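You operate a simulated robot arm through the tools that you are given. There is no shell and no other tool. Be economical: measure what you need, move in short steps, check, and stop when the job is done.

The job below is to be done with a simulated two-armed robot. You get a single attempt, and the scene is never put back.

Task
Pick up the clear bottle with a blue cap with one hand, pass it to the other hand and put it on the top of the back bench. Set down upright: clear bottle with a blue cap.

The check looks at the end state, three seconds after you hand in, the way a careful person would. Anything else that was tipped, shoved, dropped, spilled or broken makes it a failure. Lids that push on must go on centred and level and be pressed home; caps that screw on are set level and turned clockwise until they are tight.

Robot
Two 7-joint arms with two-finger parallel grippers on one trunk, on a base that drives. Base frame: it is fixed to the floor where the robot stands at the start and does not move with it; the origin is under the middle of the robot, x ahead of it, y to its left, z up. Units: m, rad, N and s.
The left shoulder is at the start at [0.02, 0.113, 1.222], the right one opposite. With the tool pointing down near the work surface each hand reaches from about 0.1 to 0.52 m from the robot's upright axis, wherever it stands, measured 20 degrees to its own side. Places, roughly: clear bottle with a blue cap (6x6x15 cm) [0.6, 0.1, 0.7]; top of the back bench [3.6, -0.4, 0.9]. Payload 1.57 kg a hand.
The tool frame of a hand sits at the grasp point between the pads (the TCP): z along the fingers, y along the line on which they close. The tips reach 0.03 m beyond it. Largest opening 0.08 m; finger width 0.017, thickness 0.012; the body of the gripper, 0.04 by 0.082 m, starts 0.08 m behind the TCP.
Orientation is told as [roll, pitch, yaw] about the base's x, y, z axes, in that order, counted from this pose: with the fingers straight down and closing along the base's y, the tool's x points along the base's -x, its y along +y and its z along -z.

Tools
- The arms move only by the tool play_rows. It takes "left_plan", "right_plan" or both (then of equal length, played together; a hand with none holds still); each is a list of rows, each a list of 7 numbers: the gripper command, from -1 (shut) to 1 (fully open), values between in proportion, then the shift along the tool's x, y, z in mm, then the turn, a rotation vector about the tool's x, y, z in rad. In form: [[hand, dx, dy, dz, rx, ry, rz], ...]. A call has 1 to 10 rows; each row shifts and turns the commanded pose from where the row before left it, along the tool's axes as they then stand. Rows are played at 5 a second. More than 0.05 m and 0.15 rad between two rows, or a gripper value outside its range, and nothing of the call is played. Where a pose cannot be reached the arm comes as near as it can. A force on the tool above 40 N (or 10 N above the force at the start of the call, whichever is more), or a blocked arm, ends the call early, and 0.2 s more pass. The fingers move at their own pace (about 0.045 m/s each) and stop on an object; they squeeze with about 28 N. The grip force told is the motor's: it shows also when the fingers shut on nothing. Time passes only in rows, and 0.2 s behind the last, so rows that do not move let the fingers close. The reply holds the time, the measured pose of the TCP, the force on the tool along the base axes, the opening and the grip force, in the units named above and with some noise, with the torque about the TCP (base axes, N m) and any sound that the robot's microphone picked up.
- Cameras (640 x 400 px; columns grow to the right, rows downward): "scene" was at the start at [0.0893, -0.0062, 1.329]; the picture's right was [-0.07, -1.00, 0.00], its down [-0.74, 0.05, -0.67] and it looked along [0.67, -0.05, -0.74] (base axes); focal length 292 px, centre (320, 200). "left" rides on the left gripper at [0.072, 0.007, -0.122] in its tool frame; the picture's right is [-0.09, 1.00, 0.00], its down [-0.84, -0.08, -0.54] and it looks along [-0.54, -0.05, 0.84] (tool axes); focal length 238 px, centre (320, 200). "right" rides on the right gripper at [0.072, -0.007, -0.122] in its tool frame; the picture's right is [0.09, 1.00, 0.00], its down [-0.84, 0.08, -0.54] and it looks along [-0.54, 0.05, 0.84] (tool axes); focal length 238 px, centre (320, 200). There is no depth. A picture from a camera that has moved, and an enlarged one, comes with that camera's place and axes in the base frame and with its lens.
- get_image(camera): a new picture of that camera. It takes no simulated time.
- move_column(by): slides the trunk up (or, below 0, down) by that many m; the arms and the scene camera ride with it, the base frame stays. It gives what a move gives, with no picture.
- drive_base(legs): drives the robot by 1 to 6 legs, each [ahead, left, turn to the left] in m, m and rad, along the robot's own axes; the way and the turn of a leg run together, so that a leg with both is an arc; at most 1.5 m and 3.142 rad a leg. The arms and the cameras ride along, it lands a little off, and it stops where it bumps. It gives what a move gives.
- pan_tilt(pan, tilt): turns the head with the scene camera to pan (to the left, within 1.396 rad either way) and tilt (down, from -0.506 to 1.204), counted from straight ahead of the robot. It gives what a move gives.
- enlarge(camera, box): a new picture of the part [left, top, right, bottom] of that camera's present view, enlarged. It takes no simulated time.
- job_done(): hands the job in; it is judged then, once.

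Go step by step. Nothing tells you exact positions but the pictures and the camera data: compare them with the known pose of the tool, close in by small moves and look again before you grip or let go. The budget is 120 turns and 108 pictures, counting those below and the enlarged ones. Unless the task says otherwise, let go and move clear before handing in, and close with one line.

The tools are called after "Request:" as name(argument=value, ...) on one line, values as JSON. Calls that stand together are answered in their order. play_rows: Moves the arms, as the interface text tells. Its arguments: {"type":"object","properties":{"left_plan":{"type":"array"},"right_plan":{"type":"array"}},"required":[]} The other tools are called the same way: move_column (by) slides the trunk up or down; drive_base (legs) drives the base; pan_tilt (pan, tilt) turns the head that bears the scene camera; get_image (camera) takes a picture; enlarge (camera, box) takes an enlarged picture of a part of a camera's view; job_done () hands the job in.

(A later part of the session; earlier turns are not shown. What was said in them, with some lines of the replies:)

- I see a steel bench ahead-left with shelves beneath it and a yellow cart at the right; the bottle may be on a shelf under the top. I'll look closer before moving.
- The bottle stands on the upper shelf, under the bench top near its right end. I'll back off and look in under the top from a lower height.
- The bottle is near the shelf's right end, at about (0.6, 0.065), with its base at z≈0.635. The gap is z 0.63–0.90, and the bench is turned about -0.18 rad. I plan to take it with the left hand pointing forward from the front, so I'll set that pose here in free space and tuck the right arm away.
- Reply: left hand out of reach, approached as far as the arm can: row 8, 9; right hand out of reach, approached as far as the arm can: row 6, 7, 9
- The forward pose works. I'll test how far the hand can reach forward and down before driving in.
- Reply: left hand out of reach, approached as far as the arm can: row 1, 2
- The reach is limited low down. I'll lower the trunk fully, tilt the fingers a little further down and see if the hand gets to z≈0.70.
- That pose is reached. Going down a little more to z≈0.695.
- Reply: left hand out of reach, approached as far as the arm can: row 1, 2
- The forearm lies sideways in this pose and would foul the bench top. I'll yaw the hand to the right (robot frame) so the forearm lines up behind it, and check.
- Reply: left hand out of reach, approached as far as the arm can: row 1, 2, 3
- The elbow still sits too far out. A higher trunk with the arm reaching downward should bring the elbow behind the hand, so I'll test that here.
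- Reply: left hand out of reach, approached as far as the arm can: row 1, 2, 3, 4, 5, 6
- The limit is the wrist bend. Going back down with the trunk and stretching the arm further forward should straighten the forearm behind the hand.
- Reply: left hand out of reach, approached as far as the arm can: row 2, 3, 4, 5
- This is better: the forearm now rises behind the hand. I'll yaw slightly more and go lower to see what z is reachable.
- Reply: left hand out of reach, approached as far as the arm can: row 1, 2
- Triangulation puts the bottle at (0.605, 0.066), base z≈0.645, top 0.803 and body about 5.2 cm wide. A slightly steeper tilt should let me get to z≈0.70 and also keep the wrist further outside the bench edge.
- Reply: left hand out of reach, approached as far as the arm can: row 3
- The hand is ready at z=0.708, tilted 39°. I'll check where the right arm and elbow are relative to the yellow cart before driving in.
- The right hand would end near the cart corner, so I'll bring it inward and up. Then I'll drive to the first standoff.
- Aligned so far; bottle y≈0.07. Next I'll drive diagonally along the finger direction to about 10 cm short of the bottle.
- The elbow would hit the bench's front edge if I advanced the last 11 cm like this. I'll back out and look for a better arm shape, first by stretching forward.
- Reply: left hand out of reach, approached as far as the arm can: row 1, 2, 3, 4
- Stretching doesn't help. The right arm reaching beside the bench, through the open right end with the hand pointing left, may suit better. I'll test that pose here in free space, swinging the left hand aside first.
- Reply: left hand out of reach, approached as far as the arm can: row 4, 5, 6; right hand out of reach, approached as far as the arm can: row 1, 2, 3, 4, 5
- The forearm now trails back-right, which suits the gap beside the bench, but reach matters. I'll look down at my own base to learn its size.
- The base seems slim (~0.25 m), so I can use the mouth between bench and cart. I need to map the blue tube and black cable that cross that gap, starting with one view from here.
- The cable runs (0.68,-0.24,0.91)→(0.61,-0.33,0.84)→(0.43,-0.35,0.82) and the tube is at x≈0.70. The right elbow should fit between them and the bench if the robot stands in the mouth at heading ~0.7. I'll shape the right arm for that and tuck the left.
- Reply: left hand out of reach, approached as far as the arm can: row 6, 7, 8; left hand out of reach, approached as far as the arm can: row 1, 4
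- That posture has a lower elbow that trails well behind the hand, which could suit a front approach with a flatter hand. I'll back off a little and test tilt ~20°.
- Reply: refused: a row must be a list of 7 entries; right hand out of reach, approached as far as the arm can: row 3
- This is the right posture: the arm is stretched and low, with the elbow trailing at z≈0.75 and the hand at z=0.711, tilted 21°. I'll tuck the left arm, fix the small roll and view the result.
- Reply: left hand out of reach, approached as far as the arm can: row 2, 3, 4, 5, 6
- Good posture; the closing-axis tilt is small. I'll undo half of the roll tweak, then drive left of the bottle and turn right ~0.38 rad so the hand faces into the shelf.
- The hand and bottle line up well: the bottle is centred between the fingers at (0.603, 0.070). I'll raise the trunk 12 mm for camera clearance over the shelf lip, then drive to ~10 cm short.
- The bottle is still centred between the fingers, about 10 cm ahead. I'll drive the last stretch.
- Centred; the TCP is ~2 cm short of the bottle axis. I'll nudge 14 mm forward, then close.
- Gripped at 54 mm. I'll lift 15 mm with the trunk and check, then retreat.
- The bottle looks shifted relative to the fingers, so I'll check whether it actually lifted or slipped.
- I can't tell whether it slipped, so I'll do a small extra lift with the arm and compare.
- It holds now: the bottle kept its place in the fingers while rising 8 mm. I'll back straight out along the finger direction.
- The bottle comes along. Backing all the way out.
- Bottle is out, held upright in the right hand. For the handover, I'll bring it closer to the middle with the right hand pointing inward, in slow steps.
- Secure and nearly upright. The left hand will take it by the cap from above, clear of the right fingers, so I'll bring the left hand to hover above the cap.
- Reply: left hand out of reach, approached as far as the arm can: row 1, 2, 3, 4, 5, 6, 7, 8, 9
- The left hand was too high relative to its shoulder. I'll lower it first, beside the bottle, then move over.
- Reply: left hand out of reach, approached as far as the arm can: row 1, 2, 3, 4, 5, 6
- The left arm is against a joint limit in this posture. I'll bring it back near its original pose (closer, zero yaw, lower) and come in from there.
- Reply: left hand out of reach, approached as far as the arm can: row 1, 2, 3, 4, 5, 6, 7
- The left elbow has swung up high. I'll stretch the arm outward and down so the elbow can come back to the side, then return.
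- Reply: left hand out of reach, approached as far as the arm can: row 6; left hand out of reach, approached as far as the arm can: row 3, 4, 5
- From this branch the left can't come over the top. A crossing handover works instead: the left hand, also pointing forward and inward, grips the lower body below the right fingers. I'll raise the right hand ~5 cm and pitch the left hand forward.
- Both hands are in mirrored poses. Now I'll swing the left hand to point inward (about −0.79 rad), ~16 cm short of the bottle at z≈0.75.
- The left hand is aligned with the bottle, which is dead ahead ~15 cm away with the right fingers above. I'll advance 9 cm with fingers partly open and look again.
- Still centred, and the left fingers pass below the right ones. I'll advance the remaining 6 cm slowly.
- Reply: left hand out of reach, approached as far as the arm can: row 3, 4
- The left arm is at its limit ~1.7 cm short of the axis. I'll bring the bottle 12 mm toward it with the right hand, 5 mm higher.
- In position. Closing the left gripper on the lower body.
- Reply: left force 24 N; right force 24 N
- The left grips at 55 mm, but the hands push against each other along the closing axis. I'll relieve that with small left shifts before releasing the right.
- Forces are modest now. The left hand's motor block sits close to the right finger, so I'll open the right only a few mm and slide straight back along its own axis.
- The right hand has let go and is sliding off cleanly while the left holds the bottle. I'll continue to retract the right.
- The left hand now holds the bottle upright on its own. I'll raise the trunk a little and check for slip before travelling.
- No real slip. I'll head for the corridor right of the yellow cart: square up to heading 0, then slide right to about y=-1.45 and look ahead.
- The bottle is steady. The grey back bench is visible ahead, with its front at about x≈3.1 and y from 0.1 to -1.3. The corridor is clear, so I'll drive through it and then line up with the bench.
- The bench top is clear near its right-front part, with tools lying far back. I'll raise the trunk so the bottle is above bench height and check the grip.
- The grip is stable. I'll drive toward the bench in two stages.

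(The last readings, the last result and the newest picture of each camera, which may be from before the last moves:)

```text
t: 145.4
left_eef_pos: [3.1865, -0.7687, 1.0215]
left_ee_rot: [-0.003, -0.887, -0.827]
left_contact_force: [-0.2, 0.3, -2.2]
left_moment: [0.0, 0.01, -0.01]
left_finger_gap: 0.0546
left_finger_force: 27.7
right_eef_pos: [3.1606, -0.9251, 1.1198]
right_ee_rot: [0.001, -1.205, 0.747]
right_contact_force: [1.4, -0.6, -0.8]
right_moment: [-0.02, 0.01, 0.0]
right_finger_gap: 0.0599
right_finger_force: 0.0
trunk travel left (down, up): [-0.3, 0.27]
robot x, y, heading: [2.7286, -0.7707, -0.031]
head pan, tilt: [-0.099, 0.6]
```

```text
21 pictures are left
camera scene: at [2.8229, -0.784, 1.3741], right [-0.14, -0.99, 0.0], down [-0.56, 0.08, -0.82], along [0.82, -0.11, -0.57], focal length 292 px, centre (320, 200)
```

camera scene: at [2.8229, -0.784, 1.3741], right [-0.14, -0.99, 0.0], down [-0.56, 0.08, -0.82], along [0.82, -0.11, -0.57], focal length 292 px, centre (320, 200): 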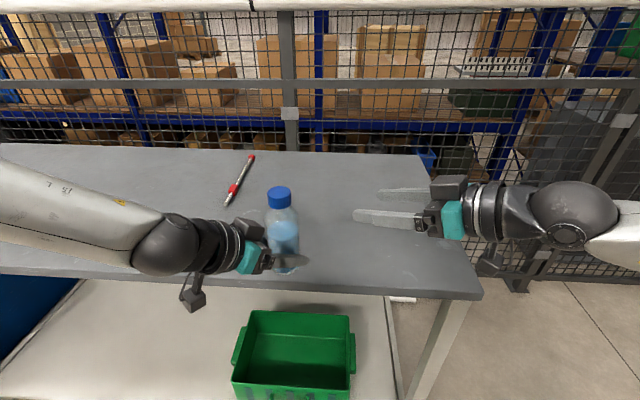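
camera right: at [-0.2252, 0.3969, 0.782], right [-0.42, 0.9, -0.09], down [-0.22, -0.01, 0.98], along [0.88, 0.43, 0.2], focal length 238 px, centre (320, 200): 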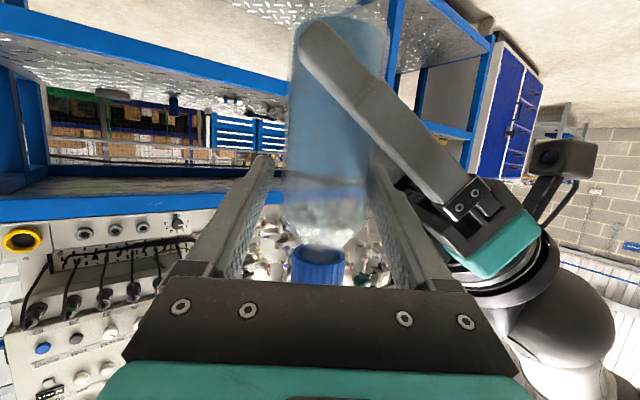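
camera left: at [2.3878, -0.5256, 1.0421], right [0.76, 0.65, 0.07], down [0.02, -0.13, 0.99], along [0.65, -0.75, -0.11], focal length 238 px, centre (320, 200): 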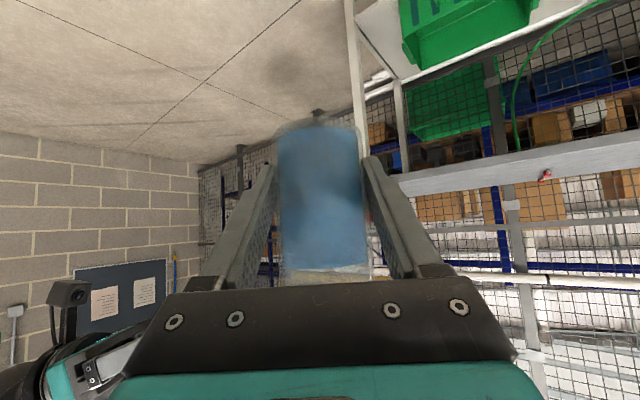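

The bench edge is at x≈3.215 here and the spot beyond it is free. Driving 0.13 m more.

Request:
drive_base(legs=[[0.135, 0, 0]])

Request:
move_column(by=-0.03)

Request:
get_image(camera="left")

Request:
enlarge(camera="scene", box=[160, 150, 420, 320])

```text
t: 146.7
left_eef_pos: [3.3215, -0.7734, 1.0224]
left_ee_rot: [-0.004, -0.887, -0.826]
left_contact_force: [-0.5, 0.3, -2.2]
left_moment: [-0.01, -0.02, 0.01]
left_finger_gap: 0.0543
left_finger_force: 27.7
right_eef_pos: [3.2962, -0.9317, 1.12]
right_ee_rot: [0.001, -1.201, 0.748]
right_contact_force: [0.1, 0.2, 0.4]
right_moment: [0.03, 0.01, 0.02]
right_finger_gap: 0.0597
right_finger_force: 0.1
trunk travel left (down, up): [-0.3, 0.27]
robot x, y, heading: [2.8581, -0.7763, -0.04]
head pan, tilt: [-0.099, 0.6]
```

```text
t: 147.5
left_eef_pos: [3.3194, -0.774, 0.992]
left_ee_rot: [-0.004, -0.887, -0.829]
left_contact_force: [0.4, -0.3, -1.6]
left_moment: [0.01, 0.05, 0.03]
left_finger_gap: 0.0541
left_finger_force: 28.2
right_eef_pos: [3.2936, -0.9317, 1.0896]
right_ee_rot: [0.002, -1.204, 0.747]
right_contact_force: [-0.2, 0.0, 0.1]
right_moment: [-0.03, 0.02, -0.01]
right_finger_gap: 0.06
right_finger_force: 0.2
trunk travel left (down, up): [-0.27, 0.3]
robot x, y, heading: [2.8581, -0.777, -0.037]
head pan, tilt: [-0.099, 0.6]
```

```text
20 pictures are left
camera left: at [3.2308, -0.6664, 1.0121], right [0.77, 0.63, 0.07], down [0.02, -0.13, 0.99], along [0.63, -0.77, -0.11], focal length 238 px, centre (320, 200)
```

left: 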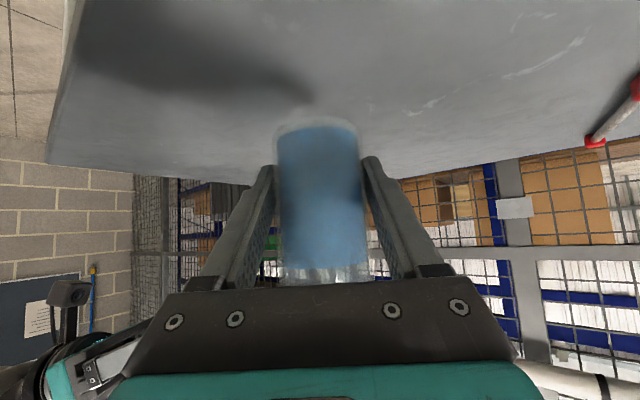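

```text
2.35 times, centred on (290, 235) of scene
camera zoom: at [2.9571, -0.7892, 1.3441], right [-0.14, -0.99, 0.0], down [-0.56, 0.08, -0.83], along [0.82, -0.11, -0.56], focal length 686 px, centre (391, 118)
```

zoom: 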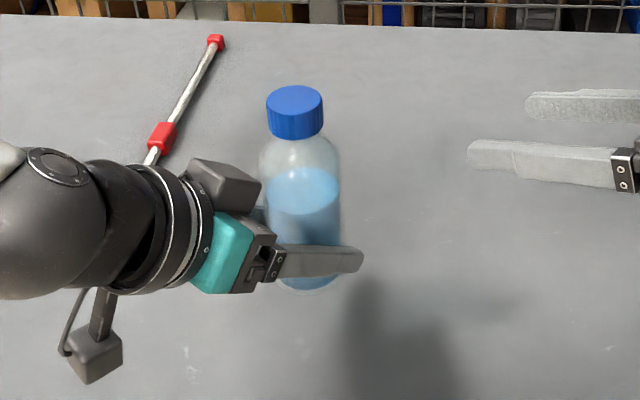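

Over the bench and upright. Lowering in small steps while watching the force.

Request:
move_column(by=-0.025)

Request:
move_column(by=-0.01)

Request:
get_image(camera="left")

Request:
enlarge(camera="scene", box=[160, 150, 420, 320])

```text
t: 148.2
left_eef_pos: [3.3208, -0.7734, 0.966]
left_ee_rot: [-0.003, -0.887, -0.83]
left_contact_force: [0.1, -0.4, -2.0]
left_moment: [0.02, 0.04, 0.0]
left_finger_gap: 0.0546
left_finger_force: 28.3
right_eef_pos: [3.2948, -0.9321, 1.0649]
right_ee_rot: [-0.001, -1.205, 0.749]
right_contact_force: [1.1, 0.1, -0.6]
right_moment: [0.0, -0.01, -0.01]
right_finger_gap: 0.0599
right_finger_force: 0.0
trunk travel left (down, up): [-0.245, 0.325]
robot x, y, heading: [2.8617, -0.7748, -0.041]
head pan, tilt: [-0.099, 0.6]
```

```text
t: 148.8
left_eef_pos: [3.3209, -0.7728, 0.9566]
left_ee_rot: [-0.004, -0.889, -0.83]
left_contact_force: [1.1, -0.4, -2.1]
left_moment: [0.02, 0.0, 0.0]
left_finger_gap: 0.0545
left_finger_force: 27.7
right_eef_pos: [3.2946, -0.9303, 1.0564]
right_ee_rot: [0.001, -1.204, 0.75]
right_contact_force: [0.0, -0.1, 0.4]
right_moment: [0.03, 0.04, 0.0]
right_finger_gap: 0.06
right_finger_force: 0.1
trunk travel left (down, up): [-0.235, 0.335]
robot x, y, heading: [2.858, -0.7753, -0.039]
head pan, tilt: [-0.099, 0.6]
```

```text
18 pictures are left
camera left: at [3.2308, -0.6664, 0.9772], right [0.77, 0.63, 0.07], down [0.02, -0.13, 0.99], along [0.63, -0.77, -0.11], focal length 238 px, centre (320, 200)
```

left: 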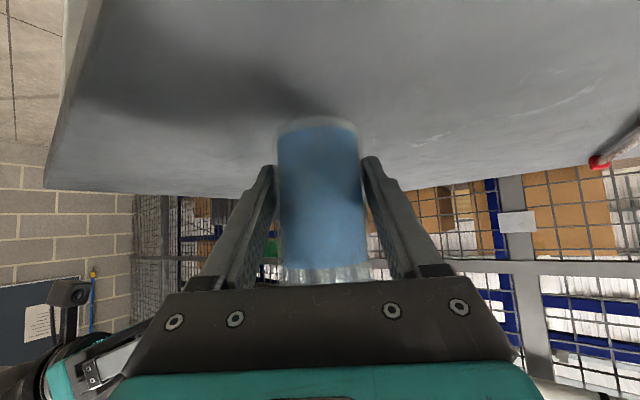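

```text
2.35 times, centred on (290, 235) of scene
camera zoom: at [2.9571, -0.7892, 1.3091], right [-0.14, -0.99, 0.0], down [-0.56, 0.08, -0.83], along [0.82, -0.11, -0.56], focal length 686 px, centre (391, 118)
```

zoom: 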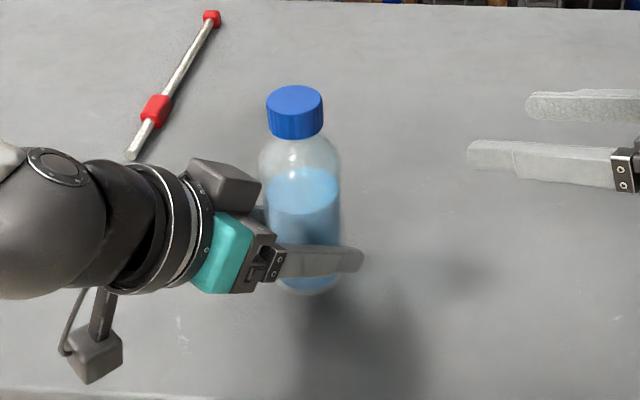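

Not in contact yet (still carrying ~2 N). Continuing in 6 mm steps.

Request:
move_column(by=-0.006)

Request:
move_column(by=-0.006)

Request:
get_image(camera="left")

```text
t: 149.3
left_eef_pos: [3.3205, -0.7727, 0.9503]
left_ee_rot: [-0.002, -0.887, -0.829]
left_contact_force: [0.5, -0.3, -1.0]
left_moment: [0.04, 0.02, -0.03]
left_finger_gap: 0.0546
left_finger_force: 28.0
right_eef_pos: [3.295, -0.9326, 1.0484]
right_ee_rot: [-0.001, -1.203, 0.747]
right_contact_force: [-0.1, -0.7, 0.4]
right_moment: [-0.04, -0.02, -0.02]
right_finger_gap: 0.06
right_finger_force: 0.0
trunk travel left (down, up): [-0.229, 0.341]
robot x, y, heading: [2.8589, -0.7777, -0.04]
head pan, tilt: [-0.099, 0.6]
```

```text
t: 149.9
left_eef_pos: [3.32, -0.7742, 0.9448]
left_ee_rot: [-0.003, -0.887, -0.828]
left_contact_force: [-0.2, -0.7, -1.7]
left_moment: [-0.01, -0.01, 0.03]
left_finger_gap: 0.0543
left_finger_force: 28.2
right_eef_pos: [3.2951, -0.9317, 1.0432]
right_ee_rot: [-0.001, -1.204, 0.748]
right_contact_force: [-0.6, 0.4, -0.7]
right_moment: [0.01, -0.02, 0.0]
right_finger_gap: 0.0602
right_finger_force: 0.0
trunk travel left (down, up): [-0.223, 0.347]
robot x, y, heading: [2.858, -0.78, -0.04]
head pan, tilt: [-0.099, 0.6]
```

```text
16 pictures are left
camera left: at [3.2309, -0.6664, 0.9652], right [0.77, 0.63, 0.07], down [0.02, -0.13, 0.99], along [0.63, -0.77, -0.11], focal length 238 px, centre (320, 200)
```

left: 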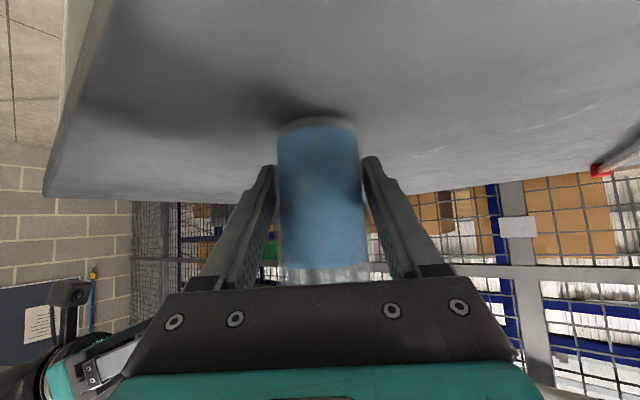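

Request:
move_column(by=-0.004)

Request:
move_column(by=-0.003)

Request:
get_image(camera="left")

```text
t: 150.4
left_eef_pos: [3.322, -0.7733, 0.9406]
left_ee_rot: [-0.003, -0.886, -0.828]
left_contact_force: [-0.3, -0.1, -2.5]
left_moment: [-0.03, -0.02, 0.02]
left_finger_gap: 0.0543
left_finger_force: 27.7
right_eef_pos: [3.2935, -0.9325, 1.0406]
right_ee_rot: [-0.001, -1.205, 0.746]
right_contact_force: [-0.5, -0.3, 0.1]
right_moment: [0.01, 0.02, -0.01]
right_finger_gap: 0.0601
right_finger_force: 0.0
trunk travel left (down, up): [-0.219, 0.351]
robot x, y, heading: [2.8597, -0.7751, -0.036]
head pan, tilt: [-0.099, 0.6]
```

```text
t: 150.9
left_eef_pos: [3.3215, -0.7742, 0.9378]
left_ee_rot: [-0.004, -0.887, -0.83]
left_contact_force: [0.5, -0.7, -2.1]
left_moment: [0.01, 0.03, -0.01]
left_finger_gap: 0.0545
left_finger_force: 27.2
right_eef_pos: [3.2934, -0.931, 1.0356]
right_ee_rot: [0.002, -1.204, 0.745]
right_contact_force: [-0.4, 0.4, 0.2]
right_moment: [0.0, 0.0, 0.0]
right_finger_gap: 0.0598
right_finger_force: 0.1
trunk travel left (down, up): [-0.216, 0.354]
robot x, y, heading: [2.8554, -0.7758, -0.038]
head pan, tilt: [-0.099, 0.6]
```

```text
15 pictures are left
camera left: at [3.2309, -0.6664, 0.9582], right [0.77, 0.63, 0.07], down [0.02, -0.13, 0.99], along [0.63, -0.77, -0.11], focal length 238 px, centre (320, 200)
```

left: 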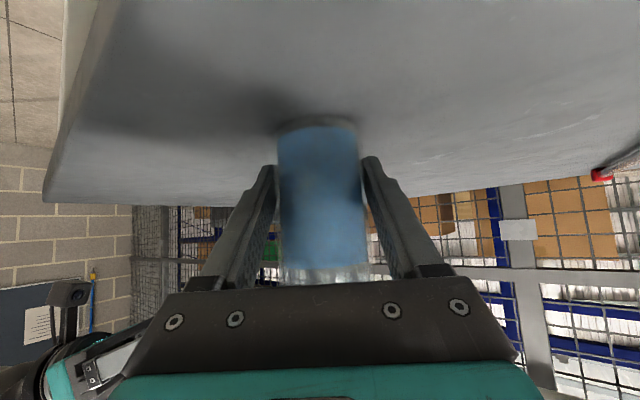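

Request:
move_column(by=-0.003)

Request:
move_column(by=-0.003)

Request:
enlarge(camera="left", box=[220, 60, 420, 300])

```text
t: 151.4
left_eef_pos: [3.3192, -0.7744, 0.9366]
left_ee_rot: [-0.001, -0.892, -0.832]
left_contact_force: [-1.0, 1.9, 8.0]
left_moment: [-0.01, -0.01, 0.01]
left_finger_gap: 0.0545
left_finger_force: 27.7
right_eef_pos: [3.2933, -0.932, 1.0337]
right_ee_rot: [0.0, -1.204, 0.749]
right_contact_force: [0.1, 0.7, 0.5]
right_moment: [0.0, -0.02, -0.03]
right_finger_gap: 0.0598
right_finger_force: 0.0
trunk travel left (down, up): [-0.213, 0.357]
robot x, y, heading: [2.8585, -0.7749, -0.035]
head pan, tilt: [-0.099, 0.6]
```

```text
t: 152.0
left_eef_pos: [3.3212, -0.7751, 0.9358]
left_ee_rot: [0.005, -0.898, -0.835]
left_contact_force: [-3.0, 2.5, 26.3]
left_moment: [-0.03, 0.03, -0.02]
left_finger_gap: 0.0546
left_finger_force: 27.8
right_eef_pos: [3.2927, -0.9308, 1.0313]
right_ee_rot: [-0.003, -1.206, 0.753]
right_contact_force: [0.1, -0.4, 0.3]
right_moment: [-0.02, 0.0, -0.03]
right_finger_gap: 0.06
right_finger_force: 0.2
trunk travel left (down, up): [-0.21, 0.36]
robot x, y, heading: [2.8588, -0.7776, -0.037]
head pan, tilt: [-0.099, 0.6]
```

```text
1.67 times, centred on (320, 180) of left
camera zoom: at [3.231, -0.6669, 0.9554], right [0.77, 0.63, 0.08], down [0.01, -0.13, 0.99], along [0.63, -0.77, -0.1], focal length 397 px, centre (320, 233)
```

zoom: 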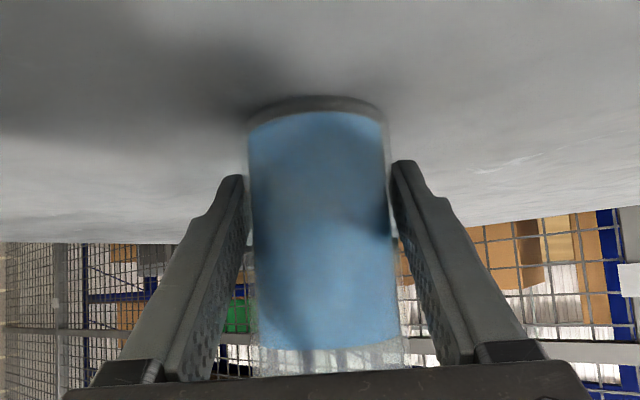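

Contact: pressing with 26 N. I'll ease off 2.5 mm, then open gently.

Request:
move_column(by=0.0025)

Request:
play_rows(left_plan=[[0.38, 0, 0, 0, 0, 0, 0], [0.42, 0, 0, 0, 0, 0, 0], [0.5, 0, 0, 0, 0, 0, 0], [0.6, 0, 0, 0, 0, 0, 0]])

Request:
enlarge(camera="left", box=[220, 60, 420, 300])

Request:
enlarge(camera="scene", box=[160, 150, 420, 320])

```text
t: 152.5
left_eef_pos: [3.3215, -0.7751, 0.9361]
left_ee_rot: [0.002, -0.892, -0.834]
left_contact_force: [2.9, -0.2, 18.4]
left_moment: [-0.22, -0.39, 0.04]
left_finger_gap: 0.0545
left_finger_force: 27.7
right_eef_pos: [3.2936, -0.9317, 1.0316]
right_ee_rot: [-0.001, -1.205, 0.749]
right_contact_force: [-0.2, -0.1, 0.4]
right_moment: [0.0, -0.01, 0.0]
right_finger_gap: 0.0602
right_finger_force: 0.1
trunk travel left (down, up): [-0.212, 0.358]
robot x, y, heading: [2.8561, -0.7755, -0.039]
head pan, tilt: [-0.099, 0.6]
```

```text
t: 153.5
left_eef_pos: [3.3211, -0.7738, 0.935]
left_ee_rot: [-0.004, -0.887, -0.829]
left_contact_force: [-0.1, -0.9, -0.4]
left_moment: [-0.03, 0.0, -0.01]
left_finger_gap: 0.064
left_finger_force: 0.2
right_eef_pos: [3.2939, -0.9314, 1.0325]
right_ee_rot: [-0.001, -1.204, 0.75]
right_contact_force: [-0.6, -0.4, 0.3]
right_moment: [-0.06, 0.01, -0.01]
right_finger_gap: 0.0599
right_finger_force: 0.1
trunk travel left (down, up): [-0.212, 0.358]
robot x, y, heading: [2.8611, -0.7768, -0.035]
head pan, tilt: [-0.099, 0.6]
```

```text
1.67 times, centred on (320, 180) of left
camera zoom: at [3.2308, -0.6664, 0.9547], right [0.77, 0.63, 0.07], down [0.02, -0.13, 0.99], along [0.63, -0.77, -0.11], focal length 397 px, centre (320, 233)
```

zoom: 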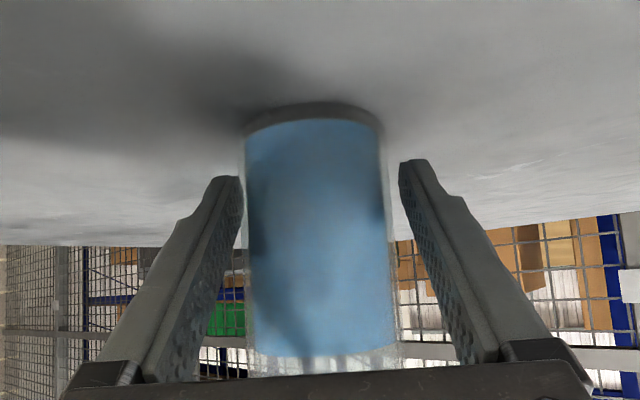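

```text
2.35 times, centred on (290, 235) of scene
camera zoom: at [2.957, -0.7892, 1.2866], right [-0.14, -0.99, 0.0], down [-0.56, 0.08, -0.83], along [0.82, -0.11, -0.56], focal length 686 px, centre (391, 118)
```

zoom: 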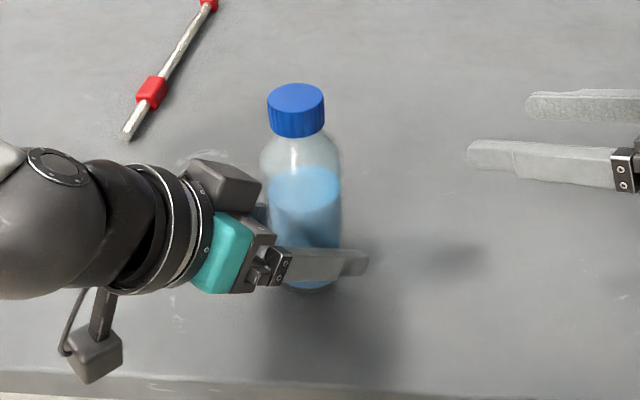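

The bottle stands free. I'll open a little more and withdraw the left hand straight back along its fingers.

Request:
play_rows(left_plan=[[0.8, 0, 0, 0, 0, 0, 0], [0.8, 3, 0, -10, 0, 0, 0], [0.8, 3, 0, -12, 0, 0, 0], [0.8, 3, 0, -15, 0, 0, 0], [0.8, 0, 0, -20, 0, 0, 0], [0.8, 0, 0, -20, 0, 0, 0], [0.8, 0, 0, -20, 0, 0, 0], [0.8, 0, 0, -20, 0, 0, 0]])

Request:
enlarge(camera="scene", box=[120, 120, 440, 320])

```text
t: 155.3
left_eef_pos: [3.2561, -0.7028, 1.0012]
left_ee_rot: [-0.001, -0.886, -0.829]
left_contact_force: [-0.4, -0.6, -0.3]
left_moment: [-0.02, 0.0, 0.01]
left_finger_gap: 0.072
left_finger_force: 0.0
right_eef_pos: [3.2943, -0.9319, 1.0328]
right_ee_rot: [0.0, -1.204, 0.748]
right_contact_force: [1.0, 0.3, -0.5]
right_moment: [0.0, 0.05, -0.03]
right_finger_gap: 0.06
right_finger_force: 0.0
trunk travel left (down, up): [-0.212, 0.358]
robot x, y, heading: [2.8594, -0.7754, -0.036]
head pan, tilt: [-0.099, 0.6]
```

```text
2.00 times, centred on (280, 220) of scene
camera zoom: at [2.9568, -0.7892, 1.2866], right [-0.14, -0.99, 0.0], down [-0.56, 0.08, -0.83], along [0.82, -0.11, -0.56], focal length 583 px, centre (400, 160)
```

zoom: 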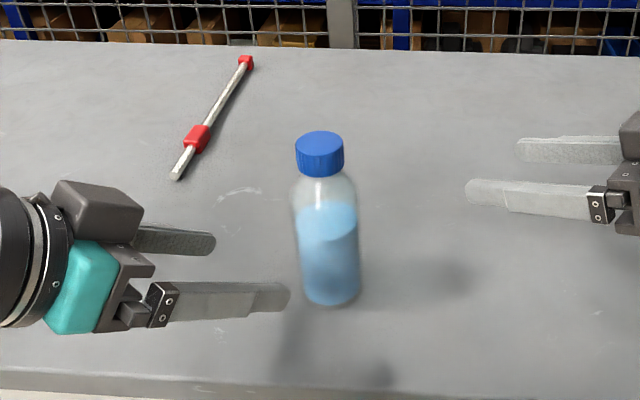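

The bottle stands upright on the bench, clear of both hands. I'll back the robot away straight and take a last look.

Request:
drive_base(legs=[[-0.35, 0, 0]])

Request:
get_image(camera="scene")

```text
t: 157.6
left_eef_pos: [2.898, -0.6878, 1.0008]
left_ee_rot: [-0.001, -0.889, -0.822]
left_contact_force: [0.8, -0.4, 0.2]
left_moment: [0.01, -0.02, 0.01]
left_finger_gap: 0.0719
left_finger_force: 0.0
right_eef_pos: [2.9376, -0.9157, 1.0328]
right_ee_rot: [0.001, -1.205, 0.757]
right_contact_force: [0.3, 0.4, -0.2]
right_moment: [0.0, -0.01, 0.01]
right_finger_gap: 0.0599
right_finger_force: 0.0
trunk travel left (down, up): [-0.212, 0.358]
robot x, y, heading: [2.4992, -0.7583, -0.035]
head pan, tilt: [-0.099, 0.6]
```

```text
10 pictures are left
camera scene: at [2.5979, -0.776, 1.2867], right [-0.13, -0.99, 0.0], down [-0.56, 0.07, -0.83], along [0.82, -0.11, -0.56], focal length 292 px, centre (320, 200)
```

scene: 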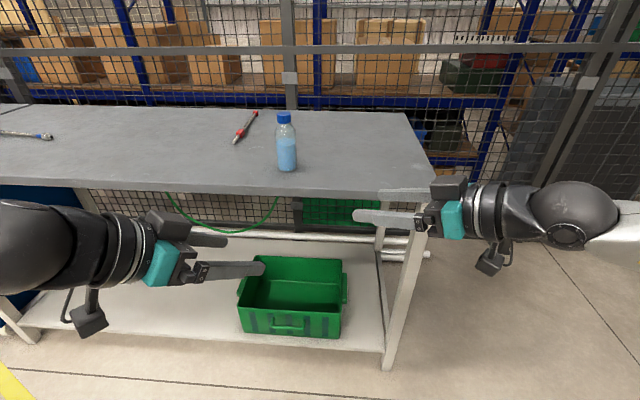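

The bottle stands upright on the back bench, nothing else was disturbed, and both hands are clear, so I'm handing in.

Request:
job_done()

```text
The job is handed in.
```

The blue-capped bottle was picked up with the right hand, passed to the left, and now stands upright on top of the back bench, with both hands clear and nothing else disturbed in the pictures I took.
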